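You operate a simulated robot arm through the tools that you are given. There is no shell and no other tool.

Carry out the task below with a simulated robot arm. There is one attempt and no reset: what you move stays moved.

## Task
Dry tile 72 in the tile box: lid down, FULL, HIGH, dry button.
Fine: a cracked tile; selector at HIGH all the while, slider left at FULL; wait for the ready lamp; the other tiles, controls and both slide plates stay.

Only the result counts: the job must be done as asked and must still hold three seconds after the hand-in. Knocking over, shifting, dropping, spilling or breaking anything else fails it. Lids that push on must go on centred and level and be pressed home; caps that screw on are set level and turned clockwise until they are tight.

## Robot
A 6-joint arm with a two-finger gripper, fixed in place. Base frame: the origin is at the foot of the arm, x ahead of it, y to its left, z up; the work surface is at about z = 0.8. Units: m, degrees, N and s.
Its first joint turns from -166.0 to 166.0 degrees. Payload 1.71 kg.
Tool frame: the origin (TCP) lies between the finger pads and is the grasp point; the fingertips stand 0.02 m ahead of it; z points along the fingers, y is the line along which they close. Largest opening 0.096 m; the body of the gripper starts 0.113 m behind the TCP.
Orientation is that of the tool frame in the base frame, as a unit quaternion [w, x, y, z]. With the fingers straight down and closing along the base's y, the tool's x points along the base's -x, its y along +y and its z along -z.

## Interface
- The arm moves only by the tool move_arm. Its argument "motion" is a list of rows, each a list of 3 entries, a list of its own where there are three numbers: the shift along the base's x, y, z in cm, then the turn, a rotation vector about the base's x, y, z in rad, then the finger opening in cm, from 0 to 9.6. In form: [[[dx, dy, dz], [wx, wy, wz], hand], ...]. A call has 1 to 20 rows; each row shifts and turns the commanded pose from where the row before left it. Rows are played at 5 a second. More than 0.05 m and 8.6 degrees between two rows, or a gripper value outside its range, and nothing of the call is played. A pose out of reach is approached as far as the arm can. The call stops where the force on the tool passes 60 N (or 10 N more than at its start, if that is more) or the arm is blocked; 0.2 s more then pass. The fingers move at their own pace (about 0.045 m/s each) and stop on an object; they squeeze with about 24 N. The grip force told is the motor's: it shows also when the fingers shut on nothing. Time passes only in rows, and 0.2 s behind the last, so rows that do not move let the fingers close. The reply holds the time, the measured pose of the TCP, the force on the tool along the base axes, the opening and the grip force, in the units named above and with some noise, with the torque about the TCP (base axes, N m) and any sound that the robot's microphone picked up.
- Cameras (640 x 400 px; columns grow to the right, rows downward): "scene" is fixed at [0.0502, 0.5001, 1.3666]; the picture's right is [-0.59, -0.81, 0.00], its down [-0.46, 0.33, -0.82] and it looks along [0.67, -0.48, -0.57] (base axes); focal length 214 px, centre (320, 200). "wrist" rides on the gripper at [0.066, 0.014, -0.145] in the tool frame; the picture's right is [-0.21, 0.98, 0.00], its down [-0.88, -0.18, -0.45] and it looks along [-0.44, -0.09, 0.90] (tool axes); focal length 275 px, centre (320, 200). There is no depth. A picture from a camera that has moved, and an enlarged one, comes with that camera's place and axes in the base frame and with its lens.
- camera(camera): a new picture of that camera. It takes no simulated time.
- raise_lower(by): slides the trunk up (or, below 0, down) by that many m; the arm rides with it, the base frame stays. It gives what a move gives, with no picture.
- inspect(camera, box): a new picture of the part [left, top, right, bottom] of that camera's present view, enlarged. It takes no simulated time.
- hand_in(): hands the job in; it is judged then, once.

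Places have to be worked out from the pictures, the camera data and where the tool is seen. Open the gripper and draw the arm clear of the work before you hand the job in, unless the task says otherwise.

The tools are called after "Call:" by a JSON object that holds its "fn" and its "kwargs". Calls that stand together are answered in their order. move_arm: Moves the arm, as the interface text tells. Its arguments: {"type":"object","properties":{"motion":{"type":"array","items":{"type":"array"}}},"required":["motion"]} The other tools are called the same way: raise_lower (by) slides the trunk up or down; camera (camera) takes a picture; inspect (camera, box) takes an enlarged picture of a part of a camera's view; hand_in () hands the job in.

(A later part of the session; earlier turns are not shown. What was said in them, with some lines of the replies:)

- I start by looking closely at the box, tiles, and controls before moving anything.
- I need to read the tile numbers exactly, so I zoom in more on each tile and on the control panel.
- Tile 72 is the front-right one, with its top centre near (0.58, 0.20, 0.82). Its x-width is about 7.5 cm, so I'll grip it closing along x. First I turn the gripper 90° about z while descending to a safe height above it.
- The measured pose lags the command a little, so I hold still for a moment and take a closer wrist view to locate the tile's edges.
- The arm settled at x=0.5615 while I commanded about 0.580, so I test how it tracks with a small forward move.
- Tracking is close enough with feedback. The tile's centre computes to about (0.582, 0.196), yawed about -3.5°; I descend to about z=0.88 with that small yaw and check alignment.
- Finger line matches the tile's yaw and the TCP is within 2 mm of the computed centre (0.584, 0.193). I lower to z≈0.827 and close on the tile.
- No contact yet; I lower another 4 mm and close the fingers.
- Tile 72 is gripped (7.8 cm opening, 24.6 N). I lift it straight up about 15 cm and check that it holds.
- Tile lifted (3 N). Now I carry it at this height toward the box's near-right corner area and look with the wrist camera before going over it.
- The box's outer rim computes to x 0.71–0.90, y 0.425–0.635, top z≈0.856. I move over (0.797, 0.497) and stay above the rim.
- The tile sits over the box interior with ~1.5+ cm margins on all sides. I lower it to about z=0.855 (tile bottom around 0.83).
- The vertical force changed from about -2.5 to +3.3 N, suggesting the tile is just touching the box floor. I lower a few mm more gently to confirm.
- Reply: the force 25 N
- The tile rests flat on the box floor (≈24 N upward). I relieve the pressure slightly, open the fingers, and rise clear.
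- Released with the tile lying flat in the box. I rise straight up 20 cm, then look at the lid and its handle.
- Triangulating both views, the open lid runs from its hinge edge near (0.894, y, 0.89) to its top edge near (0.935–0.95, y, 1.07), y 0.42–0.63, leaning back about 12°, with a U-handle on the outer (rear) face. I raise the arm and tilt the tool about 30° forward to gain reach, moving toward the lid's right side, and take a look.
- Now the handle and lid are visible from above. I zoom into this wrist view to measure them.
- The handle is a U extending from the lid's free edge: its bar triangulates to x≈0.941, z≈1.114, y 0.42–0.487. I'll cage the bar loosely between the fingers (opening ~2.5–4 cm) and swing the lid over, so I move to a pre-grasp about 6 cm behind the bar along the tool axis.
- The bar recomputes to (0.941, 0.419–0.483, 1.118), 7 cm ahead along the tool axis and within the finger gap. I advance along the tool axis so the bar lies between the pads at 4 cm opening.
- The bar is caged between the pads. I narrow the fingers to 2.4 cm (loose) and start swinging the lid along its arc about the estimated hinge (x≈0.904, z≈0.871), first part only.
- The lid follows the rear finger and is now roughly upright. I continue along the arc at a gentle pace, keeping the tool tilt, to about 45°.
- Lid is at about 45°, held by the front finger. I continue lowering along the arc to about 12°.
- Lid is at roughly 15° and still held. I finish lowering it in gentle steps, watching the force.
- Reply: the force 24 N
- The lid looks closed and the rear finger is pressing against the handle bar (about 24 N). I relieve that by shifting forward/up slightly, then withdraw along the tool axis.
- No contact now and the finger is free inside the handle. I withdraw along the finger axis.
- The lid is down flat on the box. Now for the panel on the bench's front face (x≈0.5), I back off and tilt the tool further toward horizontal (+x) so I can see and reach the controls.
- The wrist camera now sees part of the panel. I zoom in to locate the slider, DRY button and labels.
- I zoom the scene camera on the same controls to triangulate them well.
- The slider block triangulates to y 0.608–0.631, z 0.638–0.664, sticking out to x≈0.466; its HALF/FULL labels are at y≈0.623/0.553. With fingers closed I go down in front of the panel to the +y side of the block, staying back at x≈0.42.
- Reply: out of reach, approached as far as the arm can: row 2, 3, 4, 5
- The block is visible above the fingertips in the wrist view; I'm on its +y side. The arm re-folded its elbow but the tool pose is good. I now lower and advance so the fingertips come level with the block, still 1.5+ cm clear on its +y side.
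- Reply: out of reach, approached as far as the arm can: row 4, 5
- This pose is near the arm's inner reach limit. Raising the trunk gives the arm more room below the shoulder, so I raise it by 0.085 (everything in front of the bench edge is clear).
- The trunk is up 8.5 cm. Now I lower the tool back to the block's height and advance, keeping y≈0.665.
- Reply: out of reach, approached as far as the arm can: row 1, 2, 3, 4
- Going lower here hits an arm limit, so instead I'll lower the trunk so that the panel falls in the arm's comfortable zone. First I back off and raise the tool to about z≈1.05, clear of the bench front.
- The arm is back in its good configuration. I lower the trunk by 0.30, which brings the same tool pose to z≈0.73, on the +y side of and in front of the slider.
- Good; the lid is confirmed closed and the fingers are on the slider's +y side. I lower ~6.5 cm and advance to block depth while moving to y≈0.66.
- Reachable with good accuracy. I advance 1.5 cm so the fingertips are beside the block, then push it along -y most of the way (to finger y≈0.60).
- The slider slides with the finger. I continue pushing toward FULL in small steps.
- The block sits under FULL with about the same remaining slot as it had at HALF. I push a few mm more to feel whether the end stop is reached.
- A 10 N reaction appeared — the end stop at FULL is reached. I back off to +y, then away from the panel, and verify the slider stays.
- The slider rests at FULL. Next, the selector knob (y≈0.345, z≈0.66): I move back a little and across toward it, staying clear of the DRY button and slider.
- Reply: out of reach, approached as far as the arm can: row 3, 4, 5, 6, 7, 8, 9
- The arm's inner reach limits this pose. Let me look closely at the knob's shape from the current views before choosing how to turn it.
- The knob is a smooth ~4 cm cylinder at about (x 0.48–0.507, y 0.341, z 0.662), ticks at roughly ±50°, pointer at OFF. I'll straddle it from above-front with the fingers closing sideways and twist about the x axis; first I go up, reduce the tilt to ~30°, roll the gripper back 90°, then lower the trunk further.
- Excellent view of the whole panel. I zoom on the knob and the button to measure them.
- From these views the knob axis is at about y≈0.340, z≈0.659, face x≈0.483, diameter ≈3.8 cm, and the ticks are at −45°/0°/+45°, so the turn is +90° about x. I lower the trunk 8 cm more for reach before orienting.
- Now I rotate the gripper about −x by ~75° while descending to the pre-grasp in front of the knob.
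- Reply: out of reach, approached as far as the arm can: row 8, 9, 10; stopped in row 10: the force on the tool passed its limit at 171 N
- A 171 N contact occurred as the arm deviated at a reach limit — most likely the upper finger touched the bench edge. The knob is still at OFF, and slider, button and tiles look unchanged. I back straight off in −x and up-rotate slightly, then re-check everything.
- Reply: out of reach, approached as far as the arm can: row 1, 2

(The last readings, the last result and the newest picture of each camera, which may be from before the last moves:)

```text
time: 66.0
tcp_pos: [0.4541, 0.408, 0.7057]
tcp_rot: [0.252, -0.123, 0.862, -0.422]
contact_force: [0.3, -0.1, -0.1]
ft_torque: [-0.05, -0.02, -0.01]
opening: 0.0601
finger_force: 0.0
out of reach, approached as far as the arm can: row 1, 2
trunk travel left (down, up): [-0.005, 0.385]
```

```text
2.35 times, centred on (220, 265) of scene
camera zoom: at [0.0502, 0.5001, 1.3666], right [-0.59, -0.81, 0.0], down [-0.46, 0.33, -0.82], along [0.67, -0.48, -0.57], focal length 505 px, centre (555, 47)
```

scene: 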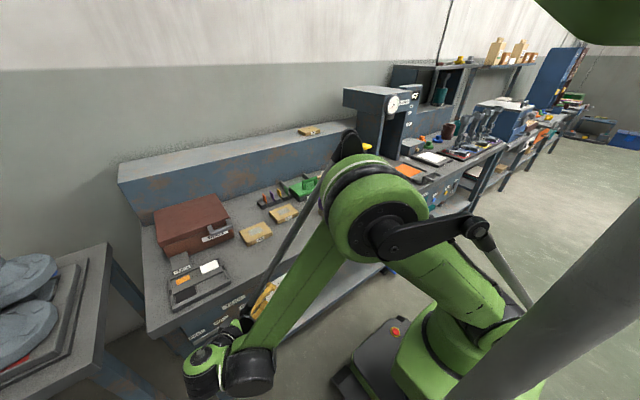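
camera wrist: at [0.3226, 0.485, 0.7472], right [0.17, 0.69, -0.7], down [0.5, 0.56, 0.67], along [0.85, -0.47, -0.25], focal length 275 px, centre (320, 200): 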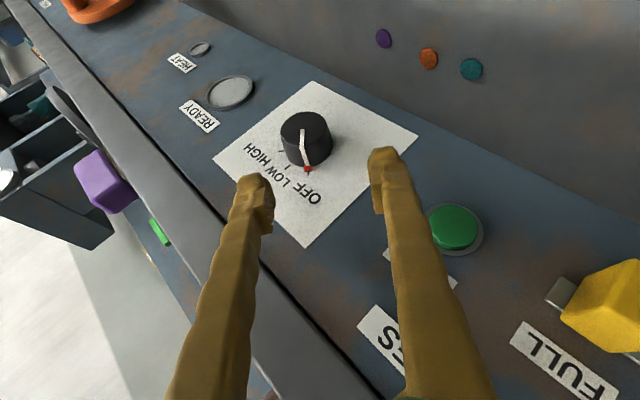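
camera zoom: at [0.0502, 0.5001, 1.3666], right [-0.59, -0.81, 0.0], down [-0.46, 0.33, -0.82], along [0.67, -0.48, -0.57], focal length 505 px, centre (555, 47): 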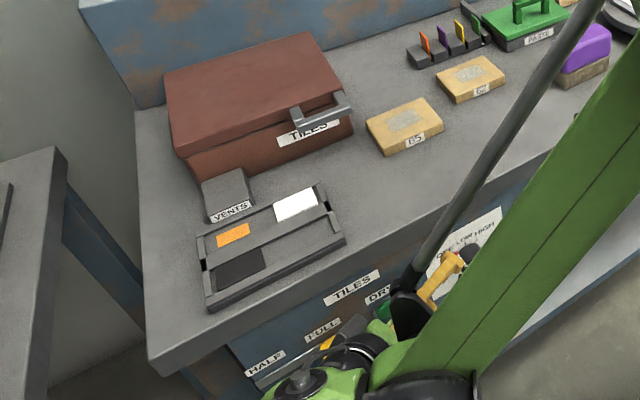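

Everything still looks as it should (lid closed, slider at FULL, plates and tiles in place). I zoom in on the knob from this new angle to refine its position.

Call:
{"fn": "inspect", "kwargs": {"camera": "wrist", "box": [200, 60, 440, 230]}}

Call:
{"fn": "inspect", "kwargs": {"camera": "wrist", "box": [260, 90, 350, 190]}}

```text
2.35 times, centred on (320, 145) of wrist
camera zoom: at [0.3226, 0.485, 0.7472], right [0.17, 0.69, -0.7], down [0.5, 0.56, 0.67], along [0.85, -0.47, -0.25], focal length 648 px, centre (320, 329)
```

zoom: 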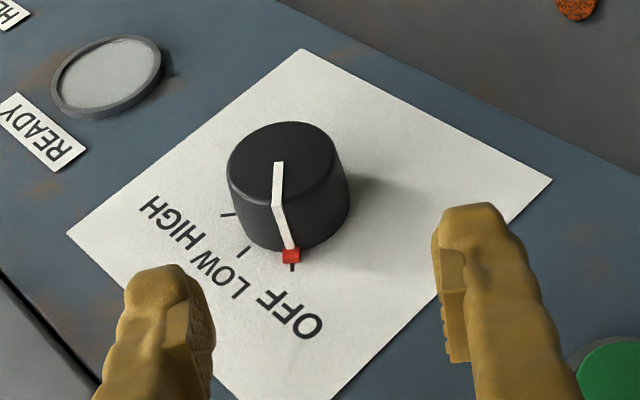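

```text
4.00 times, centred on (305, 140) of wrist
camera zoom: at [0.3226, 0.485, 0.7472], right [0.17, 0.69, -0.7], down [0.5, 0.56, 0.67], along [0.85, -0.47, -0.25], focal length 1101 px, centre (380, 440)
```

zoom: 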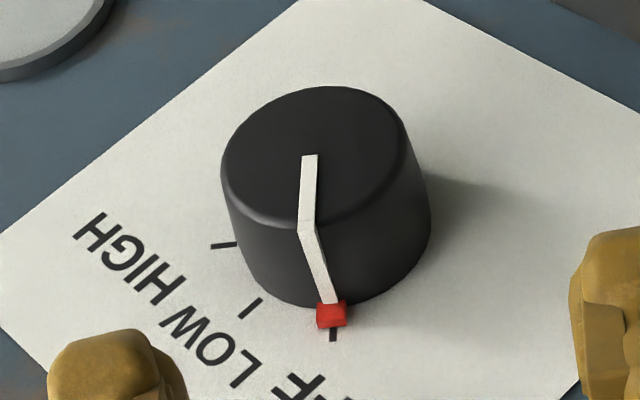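

Refined knob axis: y≈0.339, z≈0.660, face x≈0.481, radius ≈1.9 cm. With the tool now at about −52° about x, I approach halfway along the line to the grasp point (0.4816, 0.3457, 0.665) and check.

Call:
{"fn": "move_arm", "kwargs": {"motion": [[[0.3, -0.75, -0.5], [0, 0, 0], 6.0], [[0.3, -0.75, -0.5], [0, 0, 0], 6.0], [[0.3, -0.75, -0.5], [0, 0, 0], 6.0], [[0.3, -0.75, -0.5], [0, 0, 0], 6.0], [[0, 0, 0], [0, 0, 0], 6.0]]}}

Call:
{"fn": "camera", "kwargs": {"camera": "wrist"}}

```text
time: 67.2
tcp_pos: [0.467, 0.3775, 0.6857]
tcp_rot: [0.252, -0.123, 0.862, -0.422]
contact_force: [0.1, -0.2, 0.0]
ft_torque: [-0.01, 0.04, 0.02]
opening: 0.0599
finger_force: 0.0
trunk travel left (down, up): [-0.005, 0.385]
```

```text
taken
camera wrist: at [0.335, 0.4546, 0.7259], right [0.17, 0.69, -0.71], down [0.5, 0.56, 0.66], along [0.85, -0.47, -0.25], focal length 275 px, centre (320, 200)
```

wrist: 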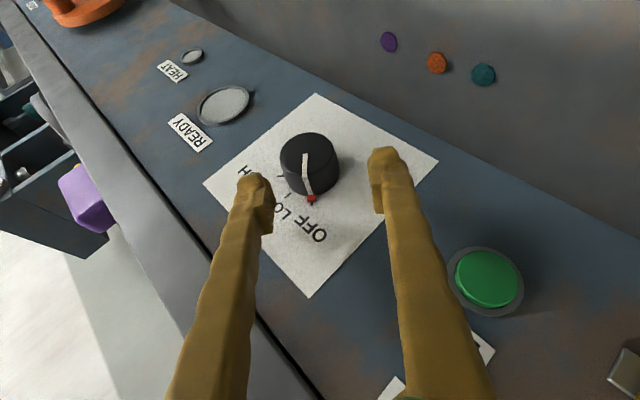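

The knob lies between the fingers as planned. I advance the remaining 4 cm.

Call:
{"fn": "move_arm", "kwargs": {"motion": [[[0.36, -0.8, -0.51], [0, 0, 0], 6.0], [[0.36, -0.8, -0.51], [0, 0, 0], 6.0], [[0.36, -0.8, -0.51], [0, 0, 0], 6.0], [[0.36, -0.8, -0.51], [0, 0, 0], 6.0], [[0, 0, 0], [0, 0, 0], 6.0]]}}

Call:
{"fn": "camera", "kwargs": {"camera": "wrist"}}

Call:
{"fn": "inspect", "kwargs": {"camera": "wrist", "box": [220, 120, 420, 260]}}

```text
time: 68.4
tcp_pos: [0.4812, 0.3457, 0.665]
tcp_rot: [0.252, -0.124, 0.862, -0.422]
contact_force: [0.1, 0.3, -0.8]
ft_torque: [0.01, 0.03, 0.01]
opening: 0.06
finger_force: 0.0
trunk travel left (down, up): [-0.005, 0.385]
```

```text
taken
camera wrist: at [0.3492, 0.4225, 0.7058], right [0.17, 0.69, -0.71], down [0.5, 0.56, 0.66], along [0.85, -0.47, -0.25], focal length 275 px, centre (320, 200)
```

wrist: 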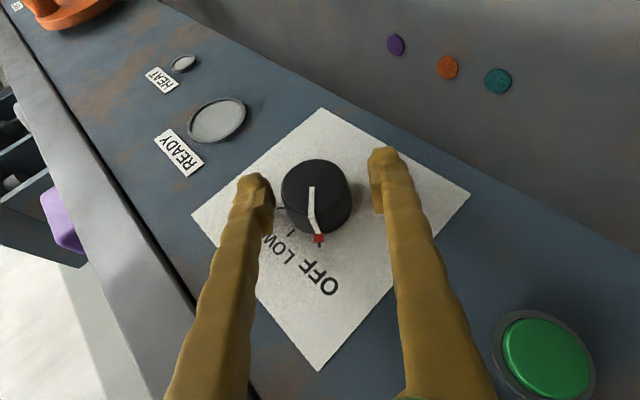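

```text
2.86 times, centred on (320, 190) of wrist
camera zoom: at [0.3492, 0.4225, 0.7058], right [0.17, 0.69, -0.71], down [0.5, 0.56, 0.66], along [0.85, -0.47, -0.25], focal length 786 px, centre (320, 229)
```

zoom: 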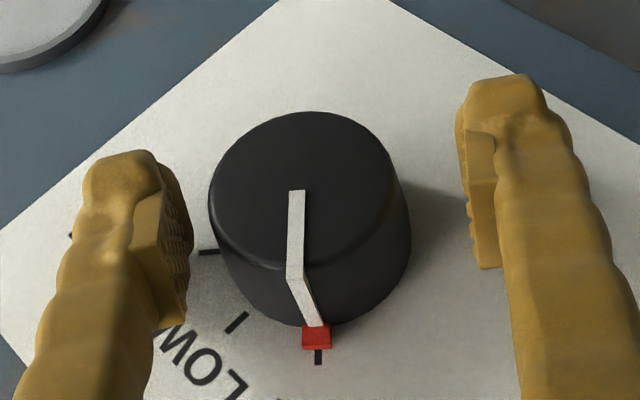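

The knob is nicely between the pads (about 1.5 mm off centre). I correct that and close the fingers on it.

Call:
{"fn": "move_arm", "kwargs": {"motion": [[[0, -0.09, 0.12], [0, 0, 0], 5.0], [[0, 0, 0], [0, 0, 0], 3.5], [[0, 0, 0], [0, 0, 0], 3.0], [[0, 0, 0], [0, 0, 0], 3.0]]}}

Call:
{"fn": "inspect", "kwargs": {"camera": "wrist", "box": [220, 120, 420, 260]}}

```text
time: 69.4
tcp_pos: [0.4824, 0.3426, 0.6673]
tcp_rot: [0.252, -0.123, 0.862, -0.422]
contact_force: [3.6, -14.0, 17.8]
ft_torque: [-0.11, -0.29, -0.19]
opening: 0.0389
finger_force: 35.0
trunk travel left (down, up): [-0.005, 0.385]
```

```text
2.86 times, centred on (320, 190) of wrist
camera zoom: at [0.3492, 0.4205, 0.7083], right [0.18, 0.69, -0.7], down [0.5, 0.56, 0.67], along [0.85, -0.47, -0.25], focal length 786 px, centre (320, 229)
```

zoom: 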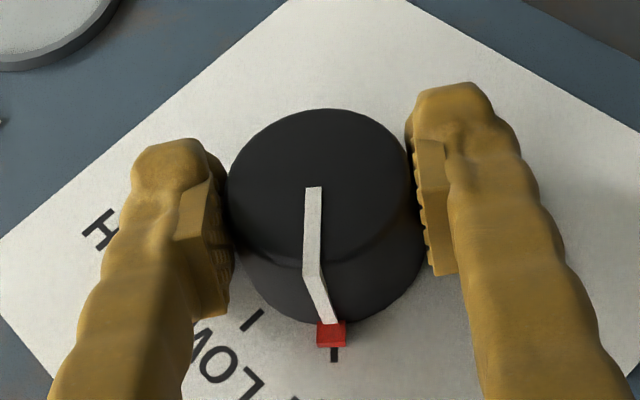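

The force shows the knob is ~2 mm further toward the left finger; the opening is 3.9 cm. I shift the command by that amount to relieve the side load.

Call:
{"fn": "move_arm", "kwargs": {"motion": [[[0, -0.14, 0.18], [0, 0, 0], 3.0], [[0, 0, 0], [0, 0, 0], 3.0]]}}

```text
time: 70.0
tcp_pos: [0.4824, 0.343, 0.6674]
tcp_rot: [0.251, -0.124, 0.863, -0.422]
contact_force: [4.8, -9.8, -11.7]
ft_torque: [-0.01, -0.08, 0.02]
opening: 0.0389
finger_force: 35.4
trunk travel left (down, up): [-0.005, 0.385]
```

Side load is gone (only a small axial friction force). Now I turn about +x in 8° steps, orbiting the TCP around the knob axis; first half, then check.

Call:
{"fn": "move_arm", "kwargs": {"motion": [[[0, -0.08, 0.09], [0.14, 0, 0], 3.0], [[0, -0.09, 0.08], [0.14, 0, 0], 3.0], [[0, -0.1, 0.06], [0.14, 0, 0], 3.0], [[0, -0.11, 0.05], [0.14, 0, 0], 3.0], [[0, 0, 0], [0, 0, 0], 3.0]]}}

Call:
{"fn": "camera", "kwargs": {"camera": "wrist"}}

Call:
{"fn": "inspect", "kwargs": {"camera": "wrist", "box": [220, 120, 420, 260]}}

```text
time: 71.2
tcp_pos: [0.4821, 0.3419, 0.6696]
tcp_rot: [0.276, -0.051, 0.945, -0.166]
contact_force: [-17.8, 31.9, -25.8]
ft_torque: [0.24, 0.72, 0.43]
opening: 0.0391
finger_force: 35.4
trunk travel left (down, up): [-0.005, 0.385]
```

```text
taken
camera wrist: at [0.349, 0.3846, 0.7464], right [0.17, 0.96, -0.23], down [0.5, 0.12, 0.86], along [0.85, -0.26, -0.46], focal length 275 px, centre (320, 200)
```

wrist: 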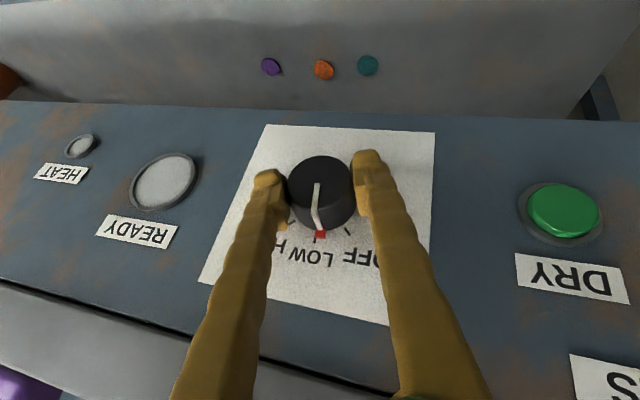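

```text
2.86 times, centred on (320, 190) of wrist
camera zoom: at [0.349, 0.3846, 0.7464], right [0.17, 0.96, -0.23], down [0.5, 0.12, 0.86], along [0.85, -0.26, -0.46], focal length 786 px, centre (320, 229)
```

zoom: 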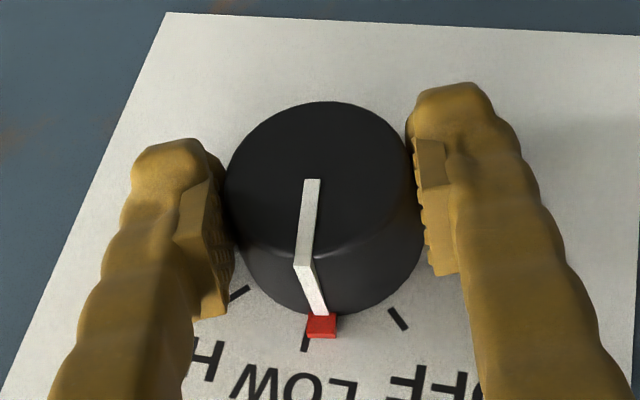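

The knob turns with the gripper and the pointer is now near LOW (about 32° turned). The side load says my axis was ~2 mm off, so I correct the command by (+y, −z) and continue turning.

Call:
{"fn": "move_arm", "kwargs": {"motion": [[[-0.15, 0.22, -0.22], [0, 0, 0], 3.0], [[0, -0.11, 0.03], [0.14, 0, 0], 3.0], [[0, -0.12, 0.02], [0.14, 0, 0], 3.0], [[0, 0, 0], [0, 0, 0], 3.0]]}}

Call:
{"fn": "inspect", "kwargs": {"camera": "wrist", "box": [220, 120, 420, 260]}}

```text
time: 72.2
tcp_pos: [0.481, 0.3406, 0.6697]
tcp_rot: [0.281, -0.011, 0.959, -0.034]
contact_force: [20.7, 25.6, 7.8]
ft_torque: [0.17, -0.37, 0.09]
opening: 0.0391
finger_force: 35.0
trunk travel left (down, up): [-0.005, 0.385]
```

```text
2.86 times, centred on (320, 190) of wrist
camera zoom: at [0.3486, 0.3601, 0.754], right [0.17, 0.98, 0.04], down [0.5, -0.12, 0.86], along [0.85, -0.13, -0.51], focal length 786 px, centre (320, 229)
```

zoom: 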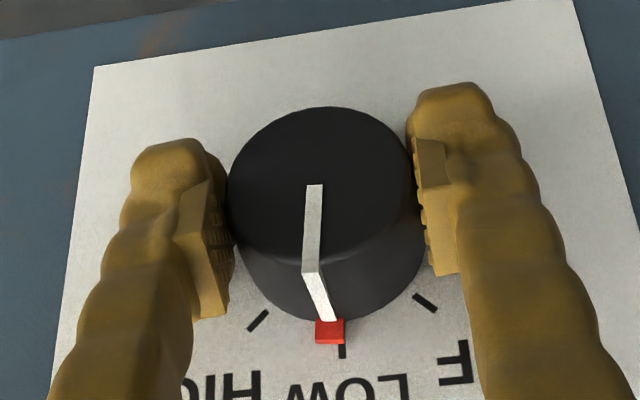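

Now about 48° turned (pointer just past LOW). I correct the small x/y preload and turn 16° more.

Call:
{"fn": "move_arm", "kwargs": {"motion": [[[0.15, 0.2, 0], [0, 0, 0], 3.0], [[0, -0.12, 0], [0.14, 0, 0], 3.0], [[0, -0.12, -0.02], [0.14, 0, 0], 3.0], [[0, 0, 0], [0, 0, 0], 3.0]]}}

Call:
{"fn": "inspect", "kwargs": {"camera": "wrist", "box": [220, 120, 420, 260]}}

Call:
{"fn": "camera", "kwargs": {"camera": "scene"}}

```text
time: 73.2
tcp_pos: [0.4805, 0.3399, 0.6688]
tcp_rot: [0.278, 0.03, 0.955, 0.101]
contact_force: [-11.3, 15.1, 7.1]
ft_torque: [0.09, 0.37, 0.16]
opening: 0.0388
finger_force: 34.8
trunk travel left (down, up): [-0.005, 0.385]
```

```text
2.86 times, centred on (320, 190) of wrist
camera zoom: at [0.3487, 0.3345, 0.7563], right [0.17, 0.93, 0.31], down [0.5, -0.36, 0.79], along [0.85, 0.02, -0.53], focal length 786 px, centre (320, 229)
```

zoom: 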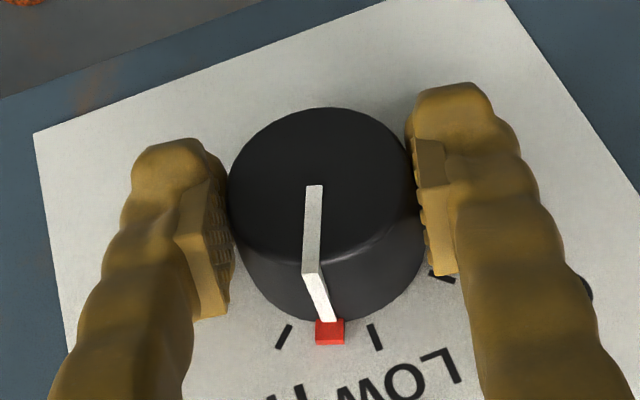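

```text
taken
```

scene: 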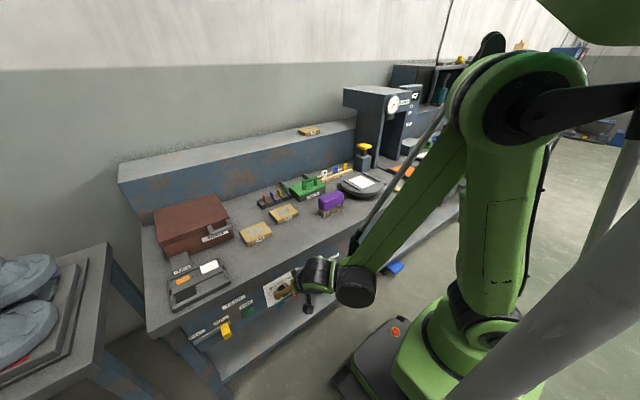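

About 64° turned, pointer midway between LOW and HIGH. To stay within reach I regrip: open, retreat 8 cm along the tool axis, and rotate the gripper back about 37°.

Call:
{"fn": "move_arm", "kwargs": {"motion": [[[0, 0, 0], [0, 0, 0], 5.0], [[0, 0, 0], [0, 0, 0], 6.0], [[0, 0, 0], [0, 0, 0], 6.0], [[-0.55, -0.17, 0.82], [0, 0, 0], 6.0], [[-0.55, -0.17, 0.82], [0, 0, 0], 6.0], [[-0.55, -0.17, 0.82], [0, 0, 0], 6.0], [[-0.55, -0.17, 0.82], [0, 0, 0], 6.0], [[-0.55, -0.17, 0.82], [0, 0, 0], 6.0], [[-0.55, -0.17, 0.82], [0, 0, 0], 6.0], [[-0.55, -0.17, 0.82], [0, 0, 0], 6.0], [[-0.55, -0.17, 0.82], [0, 0, 0], 6.0], [[0, 0, 0], [0, 0, 0], 6.0]]}}

Call:
{"fn": "camera", "kwargs": {"camera": "wrist"}}

```text
time: 75.8
tcp_pos: [0.438, 0.3242, 0.7359]
tcp_rot: [0.279, 0.03, 0.955, 0.099]
contact_force: [0.0, 0.2, -1.0]
ft_torque: [-0.01, 0.01, -0.01]
opening: 0.06
finger_force: 0.1
trunk travel left (down, up): [-0.005, 0.385]
```

```text
taken
camera wrist: at [0.3058, 0.3207, 0.8222], right [0.17, 0.93, 0.31], down [0.5, -0.36, 0.79], along [0.85, 0.02, -0.53], focal length 275 px, centre (320, 200)
```

wrist: 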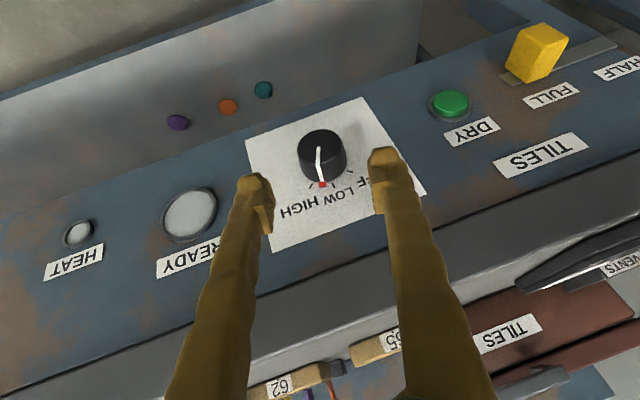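

The knob holds its mid position after release. Now I rotate the gripper back ~37° and shift to the new pre-grasp.

Call:
{"fn": "move_arm", "kwargs": {"motion": [[[0, 0.95, -0.1], [-0.13, 0, 0], 6.0], [[0, 0.95, -0.1], [-0.13, 0, 0], 6.0], [[0, 0.95, -0.1], [-0.13, 0, 0], 6.0], [[0, 0.95, -0.1], [-0.13, 0, 0], 6.0], [[0.1, 0.95, -0.1], [-0.13, 0, 0], 6.0], [[0, 0, 0], [0, 0, 0], 6.0]]}}

Call:
{"fn": "camera", "kwargs": {"camera": "wrist"}}

Call:
{"fn": "inspect", "kwargs": {"camera": "wrist", "box": [260, 100, 360, 200]}}

```text
time: 77.2
tcp_pos: [0.4392, 0.3745, 0.7311]
tcp_rot: [0.273, -0.06, 0.937, -0.211]
contact_force: [0.1, 0.1, 0.9]
ft_torque: [0.01, 0.01, 0.0]
opening: 0.0597
finger_force: 0.0
trunk travel left (down, up): [-0.005, 0.385]
```

```text
taken
camera wrist: at [0.3066, 0.4236, 0.8021], right [0.17, 0.93, -0.32], down [0.5, 0.2, 0.84], along [0.85, -0.31, -0.43], focal length 275 px, centre (320, 200)
```

wrist: 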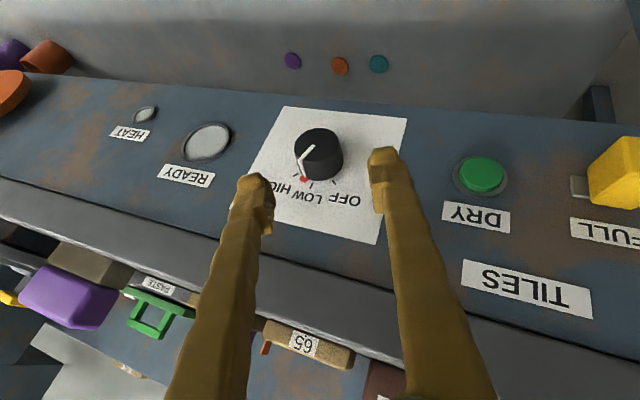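

```text
4.00 times, centred on (310, 150) of wrist
camera zoom: at [0.3066, 0.4236, 0.8021], right [0.17, 0.93, -0.32], down [0.5, 0.2, 0.84], along [0.85, -0.31, -0.43], focal length 1101 px, centre (360, 400)
```

zoom: 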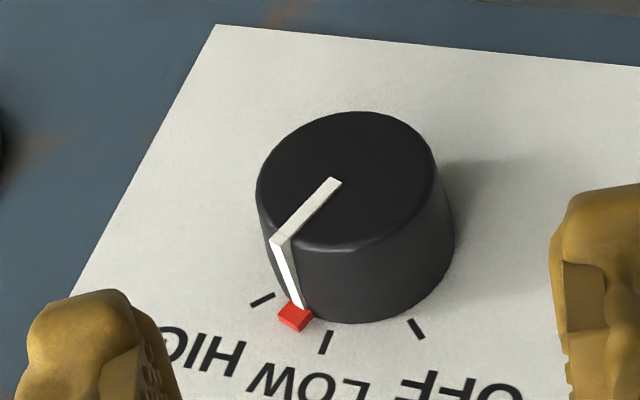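

The pointer now sits closer to HIGH (~25° short). I approach 8 cm along the tool axis to straddle the knob again.

Call:
{"fn": "move_arm", "kwargs": {"motion": [[[0.53, -0.39, -0.78], [0, 0, 0], 6.0], [[0.53, -0.39, -0.78], [0, 0, 0], 6.0], [[0.53, -0.39, -0.78], [0, 0, 0], 6.0], [[0.53, -0.39, -0.78], [0, 0, 0], 6.0], [[0.53, -0.39, -0.78], [0, 0, 0], 6.0], [[0.53, -0.39, -0.78], [0, 0, 0], 6.0], [[0.53, -0.38, -0.78], [0, 0, 0], 6.0], [[0.53, -0.38, -0.78], [0, 0, 0], 6.0], [[0, 0, 0], [0, 0, 0], 6.0]]}}

Call:
{"fn": "inspect", "kwargs": {"camera": "wrist", "box": [220, 120, 420, 260]}}

```text
time: 79.2
tcp_pos: [0.4818, 0.3421, 0.668]
tcp_rot: [0.274, -0.061, 0.936, -0.211]
contact_force: [0.6, 0.3, 0.1]
ft_torque: [0.01, -0.01, 0.02]
opening: 0.06
finger_force: 0.0
trunk travel left (down, up): [-0.005, 0.385]
```

```text
2.86 times, centred on (320, 190) of wrist
camera zoom: at [0.3495, 0.3915, 0.7394], right [0.17, 0.93, -0.32], down [0.5, 0.19, 0.84], along [0.85, -0.31, -0.43], focal length 786 px, centre (320, 229)
```

zoom: 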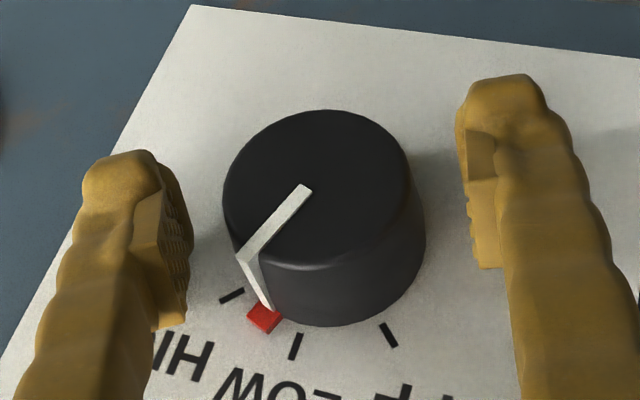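

Centred well. I close on the knob and check the forces.

Call:
{"fn": "move_arm", "kwargs": {"motion": [[[0, 0, 0], [0, 0, 0], 5.0], [[0, 0, 0], [0, 0, 0], 3.5], [[0, 0, 0], [0, 0, 0], 3.0], [[0, 0, 0], [0, 0, 0], 3.0]]}}

Call:
{"fn": "inspect", "kwargs": {"camera": "wrist", "box": [220, 120, 420, 260]}}

```text
time: 80.2
tcp_pos: [0.4822, 0.3426, 0.6681]
tcp_rot: [0.275, -0.061, 0.936, -0.21]
contact_force: [1.2, -3.2, 1.6]
ft_torque: [-0.03, -0.14, -0.02]
opening: 0.0381
finger_force: 35.1
trunk travel left (down, up): [-0.005, 0.385]
```

```text
2.86 times, centred on (320, 190) of wrist
camera zoom: at [0.3496, 0.3914, 0.7395], right [0.17, 0.93, -0.32], down [0.5, 0.19, 0.84], along [0.85, -0.31, -0.43], focal length 786 px, centre (320, 229)
```

zoom: 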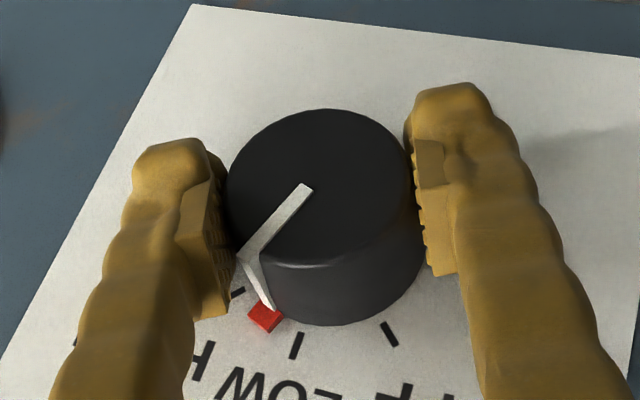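

Good grip with little side load. I turn three more steps (24°) toward HIGH.

Call:
{"fn": "move_arm", "kwargs": {"motion": [[[0, -0.1, 0.04], [0.14, 0, 0], 3.0], [[0, -0.1, 0.03], [0.14, 0, 0], 3.0], [[0, -0.1, 0.01], [0.14, 0, 0], 3.0], [[0, 0, 0], [0, 0, 0], 3.0]]}}

Call:
{"fn": "inspect", "kwargs": {"camera": "wrist", "box": [220, 120, 420, 260]}}

```text
time: 81.2
tcp_pos: [0.4832, 0.3394, 0.6681]
tcp_rot: [0.281, -0.003, 0.96, -0.01]
contact_force: [9.3, 13.6, -8.4]
ft_torque: [0.05, -0.14, 0.11]
opening: 0.0381
finger_force: 35.2
trunk travel left (down, up): [-0.005, 0.385]
```

```text
2.86 times, centred on (320, 190) of wrist
camera zoom: at [0.3495, 0.3558, 0.7538], right [0.17, 0.98, 0.09], down [0.5, -0.17, 0.85], along [0.85, -0.1, -0.52], focal length 786 px, centre (320, 229)
```

zoom: 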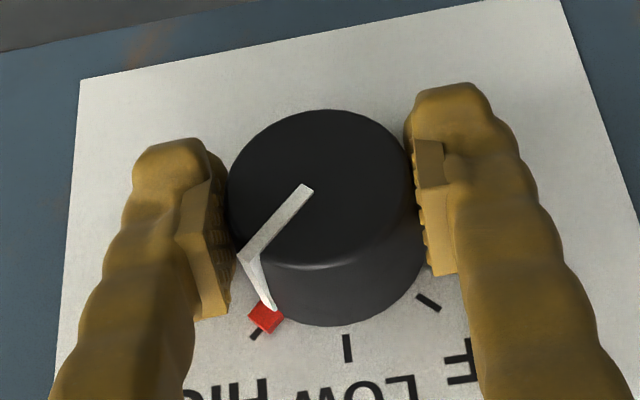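

The pointer is within about 2° short of the HIGH tick by my computation. I relieve the side load and turn ~3° more.

Call:
{"fn": "move_arm", "kwargs": {"motion": [[[0.05, 0.1, -0.07], [0, 0, 0], 3.0], [[0, -0.03, 0], [0.05, 0, 0], 3.0], [[0, 0, 0], [0, 0, 0], 3.0]]}}

Call:
{"fn": "inspect", "kwargs": {"camera": "wrist", "box": [220, 120, 420, 260]}}

```text
time: 82.0
tcp_pos: [0.4825, 0.3396, 0.6674]
tcp_rot: [0.28, 0.005, 0.96, 0.012]
contact_force: [3.8, 15.8, -10.2]
ft_torque: [-0.3, 0.19, 0.2]
opening: 0.038
finger_force: 35.3
trunk travel left (down, up): [-0.005, 0.385]
```

```text
2.86 times, centred on (320, 190) of wrist
camera zoom: at [0.3494, 0.3514, 0.7538], right [0.17, 0.97, 0.14], down [0.5, -0.21, 0.84], along [0.85, -0.08, -0.52], focal length 786 px, centre (320, 229)
```

zoom: 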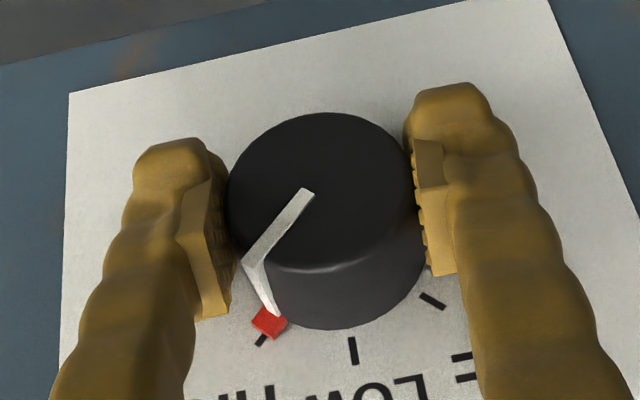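

The torque now resists and the pads slipped slightly on the knob: it is at its HIGH stop, pointer on the HIGH tick. I relax the twist, open, and retreat.

Call:
{"fn": "move_arm", "kwargs": {"motion": [[[0, 0, 0], [-0.03, 0, 0], 3.6], [[0, 0, 0], [0, 0, 0], 5.0], [[0, 0, 0], [0, 0, 0], 6.0], [[0, 0, 0], [0, 0, 0], 6.0], [[-0.55, 0, 0.84], [0, 0, 0], 6.0], [[-0.55, 0, 0.84], [0, 0, 0], 6.0], [[-0.55, 0, 0.84], [0, 0, 0], 6.0], [[-0.55, 0, 0.84], [0, 0, 0], 6.0], [[-0.55, 0, 0.84], [0, 0, 0], 6.0], [[-0.55, 0, 0.84], [0, 0, 0], 6.0], [[-0.55, 0, 0.84], [0, 0, 0], 6.0], [[-0.55, 0, 0.84], [0, 0, 0], 6.0], [[0, 0, 0], [0, 0, 0], 6.0]]}}

Call:
{"fn": "camera", "kwargs": {"camera": "wrist"}}

Call:
{"fn": "inspect", "kwargs": {"camera": "wrist", "box": [250, 90, 370, 210]}}

```text
time: 84.8
tcp_pos: [0.4386, 0.3403, 0.7355]
tcp_rot: [0.281, 0.0, 0.96, 0.0]
contact_force: [1.1, -0.3, 0.4]
ft_torque: [0.0, 0.01, -0.01]
opening: 0.06
finger_force: 0.0
trunk travel left (down, up): [-0.005, 0.385]
```

```text
taken
camera wrist: at [0.3048, 0.3535, 0.8205], right [0.17, 0.98, 0.11], down [0.5, -0.18, 0.85], along [0.85, -0.09, -0.52], focal length 275 px, centre (320, 200)
```

wrist: 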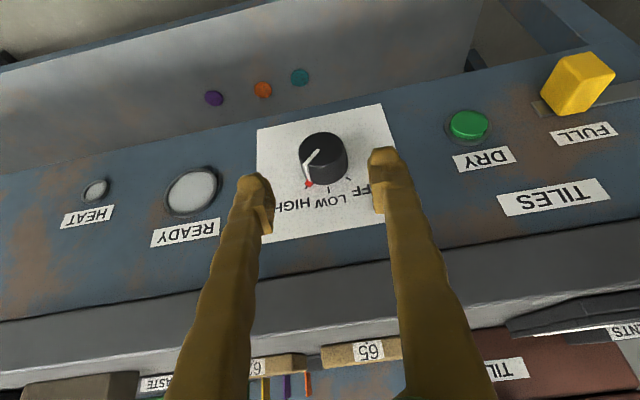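

```text
3.33 times, centred on (310, 150) of wrist
camera zoom: at [0.3048, 0.3535, 0.8205], right [0.17, 0.98, 0.11], down [0.5, -0.18, 0.85], along [0.85, -0.09, -0.52], focal length 918 px, centre (353, 367)
```

zoom: 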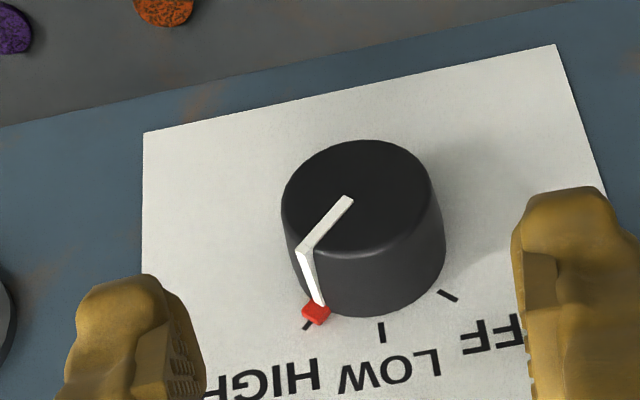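

The pointer rests on HIGH. Next, the DRY button at about (0.500, 0.473, 0.650): I close the fingers and move in front of it, staying ~3 cm off.

Call:
{"fn": "move_arm", "kwargs": {"motion": [[[0, 0, 0], [0, 0, 0], 3.0], [[0, 2.2, 0], [0, 0, 0], 0.0], [[0, 2.2, 0], [0, 0, 0], 0.0], [[0, 2.2, 0], [0, 0, 0], 0.0], [[0, 2.2, -1.5], [0, 0, 0], 0.0], [[0, 2.2, -2], [0, 0, 0], 0.0], [[0.5, 2.3, -2], [0, 0, 0], 0.0], [[0.6, 0, -1.9], [0, 0, 0], 0.0], [[0, 0, 0], [0, 0, 0], 0.0], [[0, 0, 0], [0, 0, 0], 0.0]]}}

Call:
{"fn": "camera", "kwargs": {"camera": "wrist"}}

Call:
{"fn": "inspect", "kwargs": {"camera": "wrist", "box": [240, 100, 420, 230]}}

```text
time: 87.0
tcp_pos: [0.4503, 0.4719, 0.6618]
tcp_rot: [0.281, 0.0, 0.96, -0.001]
contact_force: [0.0, -0.1, -0.9]
ft_torque: [-0.01, 0.0, 0.0]
opening: 0.0002
finger_force: 24.1
trunk travel left (down, up): [-0.005, 0.385]
```

```text
taken
camera wrist: at [0.3174, 0.487, 0.7469], right [0.17, 0.98, 0.11], down [0.5, -0.18, 0.85], along [0.85, -0.09, -0.52], focal length 275 px, centre (320, 200)
```

wrist: 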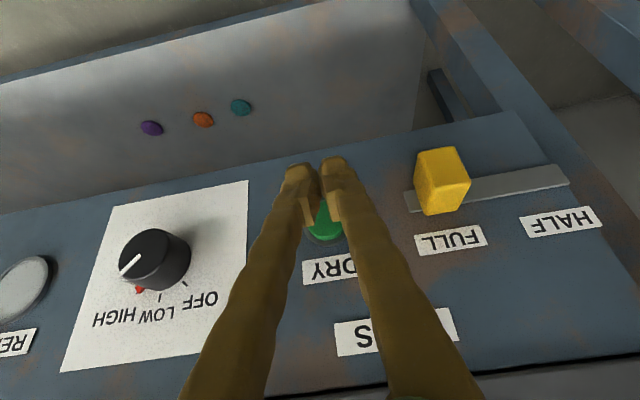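

```text
3.08 times, centred on (330, 165) of wrist
camera zoom: at [0.3174, 0.487, 0.7469], right [0.17, 0.98, 0.11], down [0.5, -0.18, 0.85], along [0.85, -0.09, -0.52], focal length 847 px, centre (289, 308)
```

zoom: 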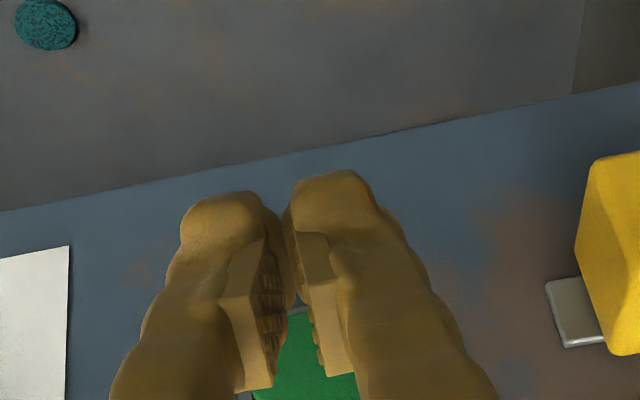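

The fingertips are lined up with the green button. I push forward in +x: first to just short of contact.

Call:
{"fn": "move_arm", "kwargs": {"motion": [[[1.0, 0.1, 0], [0, 0, 0], 0.0], [[0.9, 0, 0], [0, 0, 0], 0.0], [[0.5, 0, 0], [0, 0, 0], 0.0], [[0, 0, 0], [0, 0, 0], 0.0]]}}

Call:
{"fn": "inspect", "kwargs": {"camera": "scene", "box": [190, 270, 320, 370]}}

Call:
{"fn": "camera", "kwargs": {"camera": "wrist"}}

```text
time: 88.0
tcp_pos: [0.4735, 0.4726, 0.6618]
tcp_rot: [0.28, 0.0, 0.96, 0.0]
contact_force: [0.5, -0.2, -0.2]
ft_torque: [-0.03, -0.03, 0.0]
opening: 0.0002
finger_force: 24.5
trunk travel left (down, up): [-0.005, 0.385]
```

```text
4.00 times, centred on (255, 320) of scene
camera zoom: at [0.0502, 0.5001, 1.3666], right [-0.59, -0.81, 0.0], down [-0.46, 0.33, -0.82], along [0.67, -0.48, -0.57], focal length 858 px, centre (580, -280)
```

zoom: 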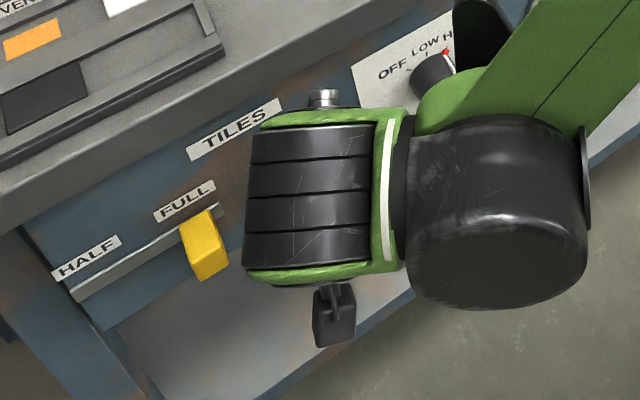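

```text
taken
camera wrist: at [0.3405, 0.4876, 0.7478], right [0.17, 0.98, 0.11], down [0.5, -0.18, 0.85], along [0.85, -0.09, -0.52], focal length 275 px, centre (320, 200)
```

wrist: 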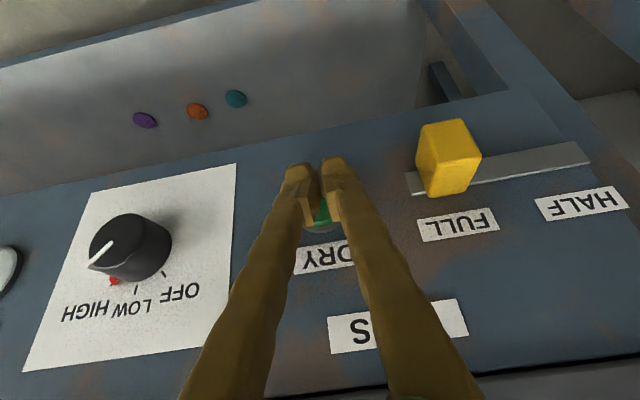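

No contact yet. I press on in 3 mm steps, watching the force and any sound.

Call:
{"fn": "move_arm", "kwargs": {"motion": [[[0.3, 0, 0], [0, 0, 0], 0.0], [[0.3, 0, 0], [0, 0, 0], 0.0], [[0.3, 0, 0], [0, 0, 0], 0.0]]}}

Call:
{"fn": "camera", "kwargs": {"camera": "wrist"}}

```text
time: 88.8
tcp_pos: [0.482, 0.4734, 0.662]
tcp_rot: [0.281, 0.001, 0.96, -0.002]
contact_force: [-6.9, -2.0, 1.5]
ft_torque: [-0.06, 0.03, -0.01]
opening: 0.0062
finger_force: 29.2
trunk travel left (down, up): [-0.005, 0.385]
heard: click
```

```text
taken
camera wrist: at [0.349, 0.4873, 0.7477], right [0.17, 0.98, 0.11], down [0.5, -0.18, 0.85], along [0.85, -0.09, -0.52], focal length 275 px, centre (320, 200)
```

wrist: 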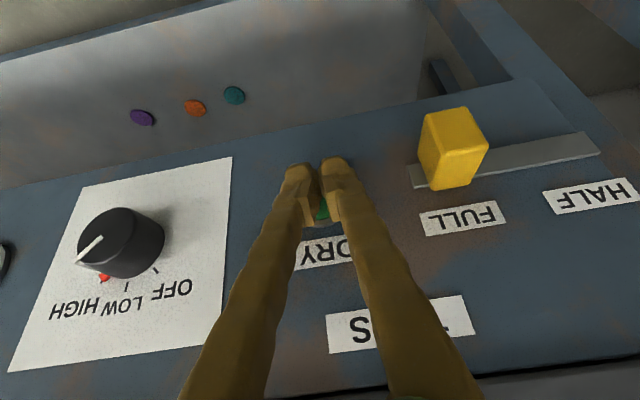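

A click was heard — the DRY button was pressed. I back straight off and check the lamps.

Call:
{"fn": "move_arm", "kwargs": {"motion": [[[-0.6, 0, 0], [0, 0, 0], 0.0], [[-1.2, 0, 0], [0, 0, 0], 0.0], [[-1.2, 0, 1.0], [0, 0, 0], 0.0], [[-1.2, 0, 1.5], [0, 0, 0], 0.0], [[0, 0, 0], [0, 0, 0], 0.0]]}}

Call:
{"fn": "camera", "kwargs": {"camera": "wrist"}}

Call:
{"fn": "camera", "kwargs": {"camera": "scene"}}

```text
time: 90.0
tcp_pos: [0.4416, 0.4733, 0.6855]
tcp_rot: [0.281, 0.001, 0.96, -0.001]
contact_force: [-0.3, -1.0, 0.7]
ft_torque: [0.0, -0.03, -0.01]
opening: 0.0
finger_force: 30.0
trunk travel left (down, up): [-0.005, 0.385]
```

```text
taken
camera wrist: at [0.3089, 0.4879, 0.7725], right [0.17, 0.98, 0.11], down [0.5, -0.18, 0.85], along [0.85, -0.09, -0.52], focal length 275 px, centre (320, 200)
```

wrist: 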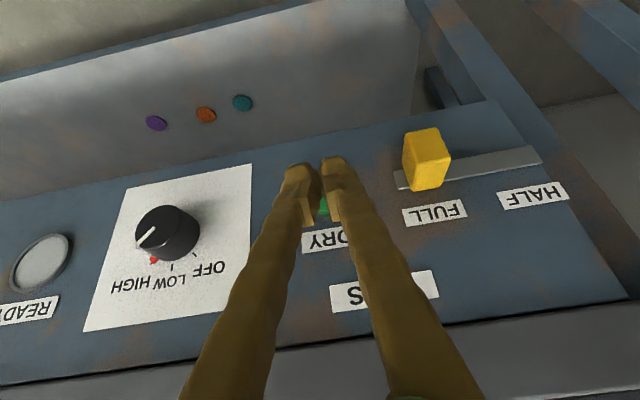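

```text
taken
```

scene: 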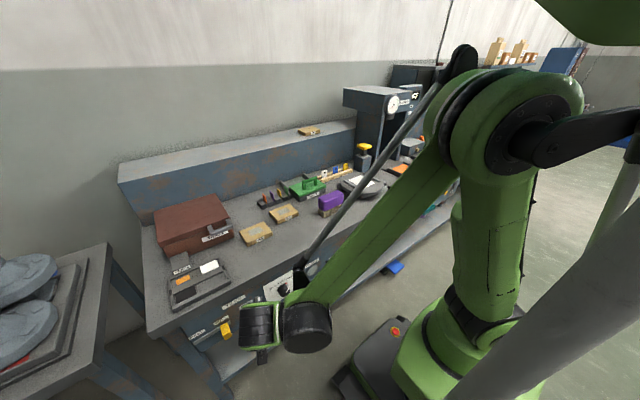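

READY is still dark, as expected early in the cycle. I move up and toward −y to keep both lamps in the wrist view while the cycle runs.

Call:
{"fn": "move_arm", "kwargs": {"motion": [[[0, -1.5, 2], [0, 0, 0], 0.0], [[0, -1.5, 2], [0, 0, 0], 0.0], [[0, -1.5, 2], [0, 0, 0], 0.0], [[0, -1.5, 2], [0, 0, 0], 0.0], [[0, -1.5, 2], [0, 0, 0], 0.0], [[0, 0, 0], [0, 0, 0], 0.0]]}}

Call:
{"fn": "camera", "kwargs": {"camera": "wrist"}}

```text
time: 91.4
tcp_pos: [0.4399, 0.398, 0.7866]
tcp_rot: [0.281, 0.001, 0.96, -0.001]
contact_force: [0.6, -0.3, -0.7]
ft_torque: [-0.01, -0.01, -0.04]
opening: 0.0
finger_force: 29.2
trunk travel left (down, up): [-0.005, 0.385]
```

```text
taken
camera wrist: at [0.3082, 0.4116, 0.8723], right [0.17, 0.98, 0.11], down [0.5, -0.18, 0.85], along [0.85, -0.09, -0.52], focal length 275 px, centre (320, 200)
```

wrist: 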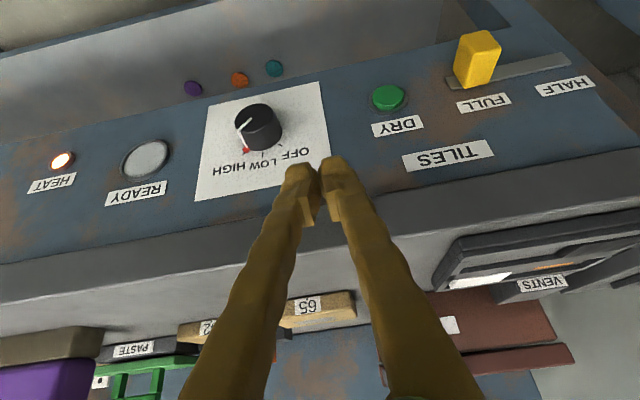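

The HEAT lamp is lit, so the drying is running. I hold still and wait for READY.

Call:
{"fn": "move_arm", "kwargs": {"motion": [[[0, 0, 0], [0, 0, 0], 0.0], [[0, 0, 0], [0, 0, 0], 0.0], [[0, 0, 0], [0, 0, 0], 0.0], [[0, 0, 0], [0, 0, 0], 0.0], [[0, 0, 0], [0, 0, 0], 0.0], [[0, 0, 0], [0, 0, 0], 0.0], [[0, 0, 0], [0, 0, 0], 0.0], [[0, 0, 0], [0, 0, 0], 0.0], [[0, 0, 0], [0, 0, 0], 0.0], [[0, 0, 0], [0, 0, 0], 0.0], [[0, 0, 0], [0, 0, 0], 0.0], [[0, 0, 0], [0, 0, 0], 0.0], [[0, 0, 0], [0, 0, 0], 0.0], [[0, 0, 0], [0, 0, 0], 0.0], [[0, 0, 0], [0, 0, 0], 0.0], [[0, 0, 0], [0, 0, 0], 0.0], [[0, 0, 0], [0, 0, 0], 0.0], [[0, 0, 0], [0, 0, 0], 0.0], [[0, 0, 0], [0, 0, 0], 0.0], [[0, 0, 0], [0, 0, 0], 0.0]]}}

Call:
{"fn": "camera", "kwargs": {"camera": "wrist"}}

```text
time: 95.6
tcp_pos: [0.4402, 0.3979, 0.7866]
tcp_rot: [0.281, -0.001, 0.96, -0.001]
contact_force: [0.8, -0.4, 0.4]
ft_torque: [-0.02, 0.01, 0.01]
opening: 0.0
finger_force: 29.5
trunk travel left (down, up): [-0.005, 0.385]
```

```text
taken
camera wrist: at [0.3083, 0.4117, 0.8722], right [0.17, 0.98, 0.11], down [0.5, -0.18, 0.85], along [0.85, -0.09, -0.52], focal length 275 px, centre (320, 200)
```

wrist: 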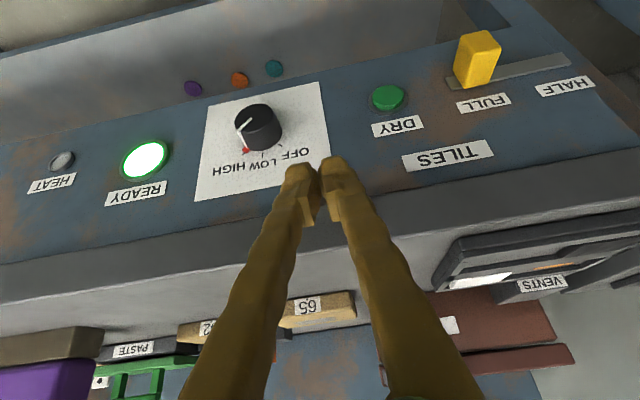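

READY is lit green and HEAT is off: the cycle is complete, with the selector at HIGH and slider at FULL. I open the gripper and draw the arm up and clear of the bench.

Call:
{"fn": "move_arm", "kwargs": {"motion": [[[-0.5, 0, 2], [0, 0, 0], 3.0], [[-0.5, 0, 3], [0, 0, 0], 6.0], [[0, 0, 3], [0, 0, 0], 6.0], [[0, 0, 3], [0, 0, 0], 6.0], [[0, 0, 3], [0, 0, 0], 6.0], [[0, 0, 3], [0, 0, 0], 6.0], [[0, 0, 3], [0, 0, 0], 6.0], [[0, 0, 3], [0, 0, 0], 6.0], [[0, 0, 0], [0, 0, 0], 6.0], [[0, 0, 0], [0, 0, 0], 6.0]]}}

Call:
{"fn": "camera", "kwargs": {"camera": "wrist"}}

Call:
{"fn": "camera", "kwargs": {"camera": "scene"}}

Call:
{"fn": "inspect", "kwargs": {"camera": "scene", "box": [130, 180, 330, 350]}}

```text
time: 97.8
tcp_pos: [0.4299, 0.398, 1.0163]
tcp_rot: [0.28, 0.0, 0.96, -0.001]
contact_force: [-0.1, 0.2, 0.7]
ft_torque: [0.01, 0.0, 0.01]
opening: 0.0601
finger_force: 0.1
trunk travel left (down, up): [-0.005, 0.385]
```

```text
taken
camera wrist: at [0.2981, 0.4123, 1.1018], right [0.17, 0.98, 0.11], down [0.5, -0.18, 0.85], along [0.85, -0.09, -0.52], focal length 275 px, centre (320, 200)
```

wrist: 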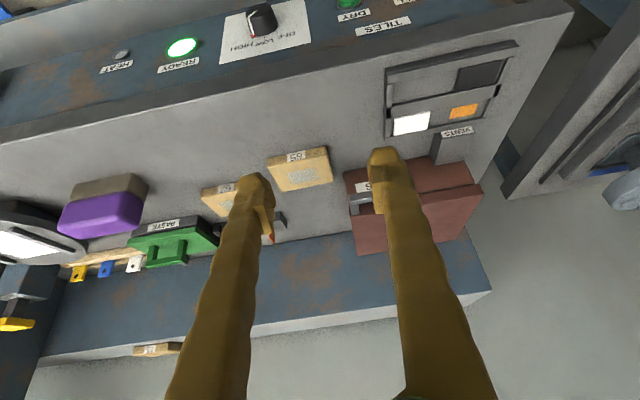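

```text
taken
```

scene: 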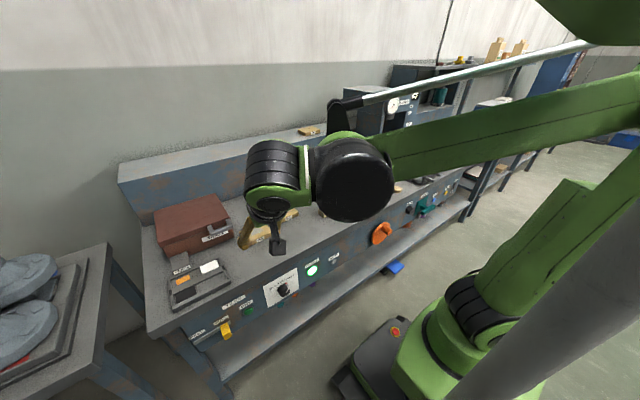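

```text
2.35 times, centred on (230, 265) of scene
camera zoom: at [0.0502, 0.5001, 1.3666], right [-0.59, -0.81, 0.0], down [-0.46, 0.33, -0.82], along [0.67, -0.48, -0.57], focal length 505 px, centre (532, 47)
```

zoom: 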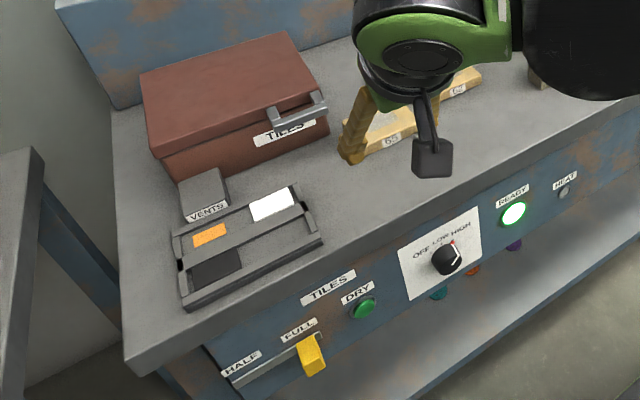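

READY is lit, the lid is closed, the selector is on HIGH, the slider is at FULL, and the plates and other tiles are untouched. The gripper is open and about 20 cm above the bench edge, so I hand in.

Call:
{"fn": "hand_in", "kwargs": {}}

```text
The job is handed in.
```

Tile 72 is in the tile box with the lid down, and it has been through a full drying cycle. The slider is at FULL and the selector at HIGH. The DRY button clicked when pressed, the HEAT lamp came on, and the READY lamp was lit green before I moved the arm away.

- **Hard contact:** while I was lining up on the selector, the arm reached its limit and the tool hit something with 171 N. I think a finger touched the bench edge, but I can't be sure. I looked the area over afterwards and saw nothing moved or damaged.
- **Left as they were:** tiles 62, 65 and 75, both slide plates and the other controls looked unchanged in the last pictures.

The job is handed in with the gripper open and clear of the bench.
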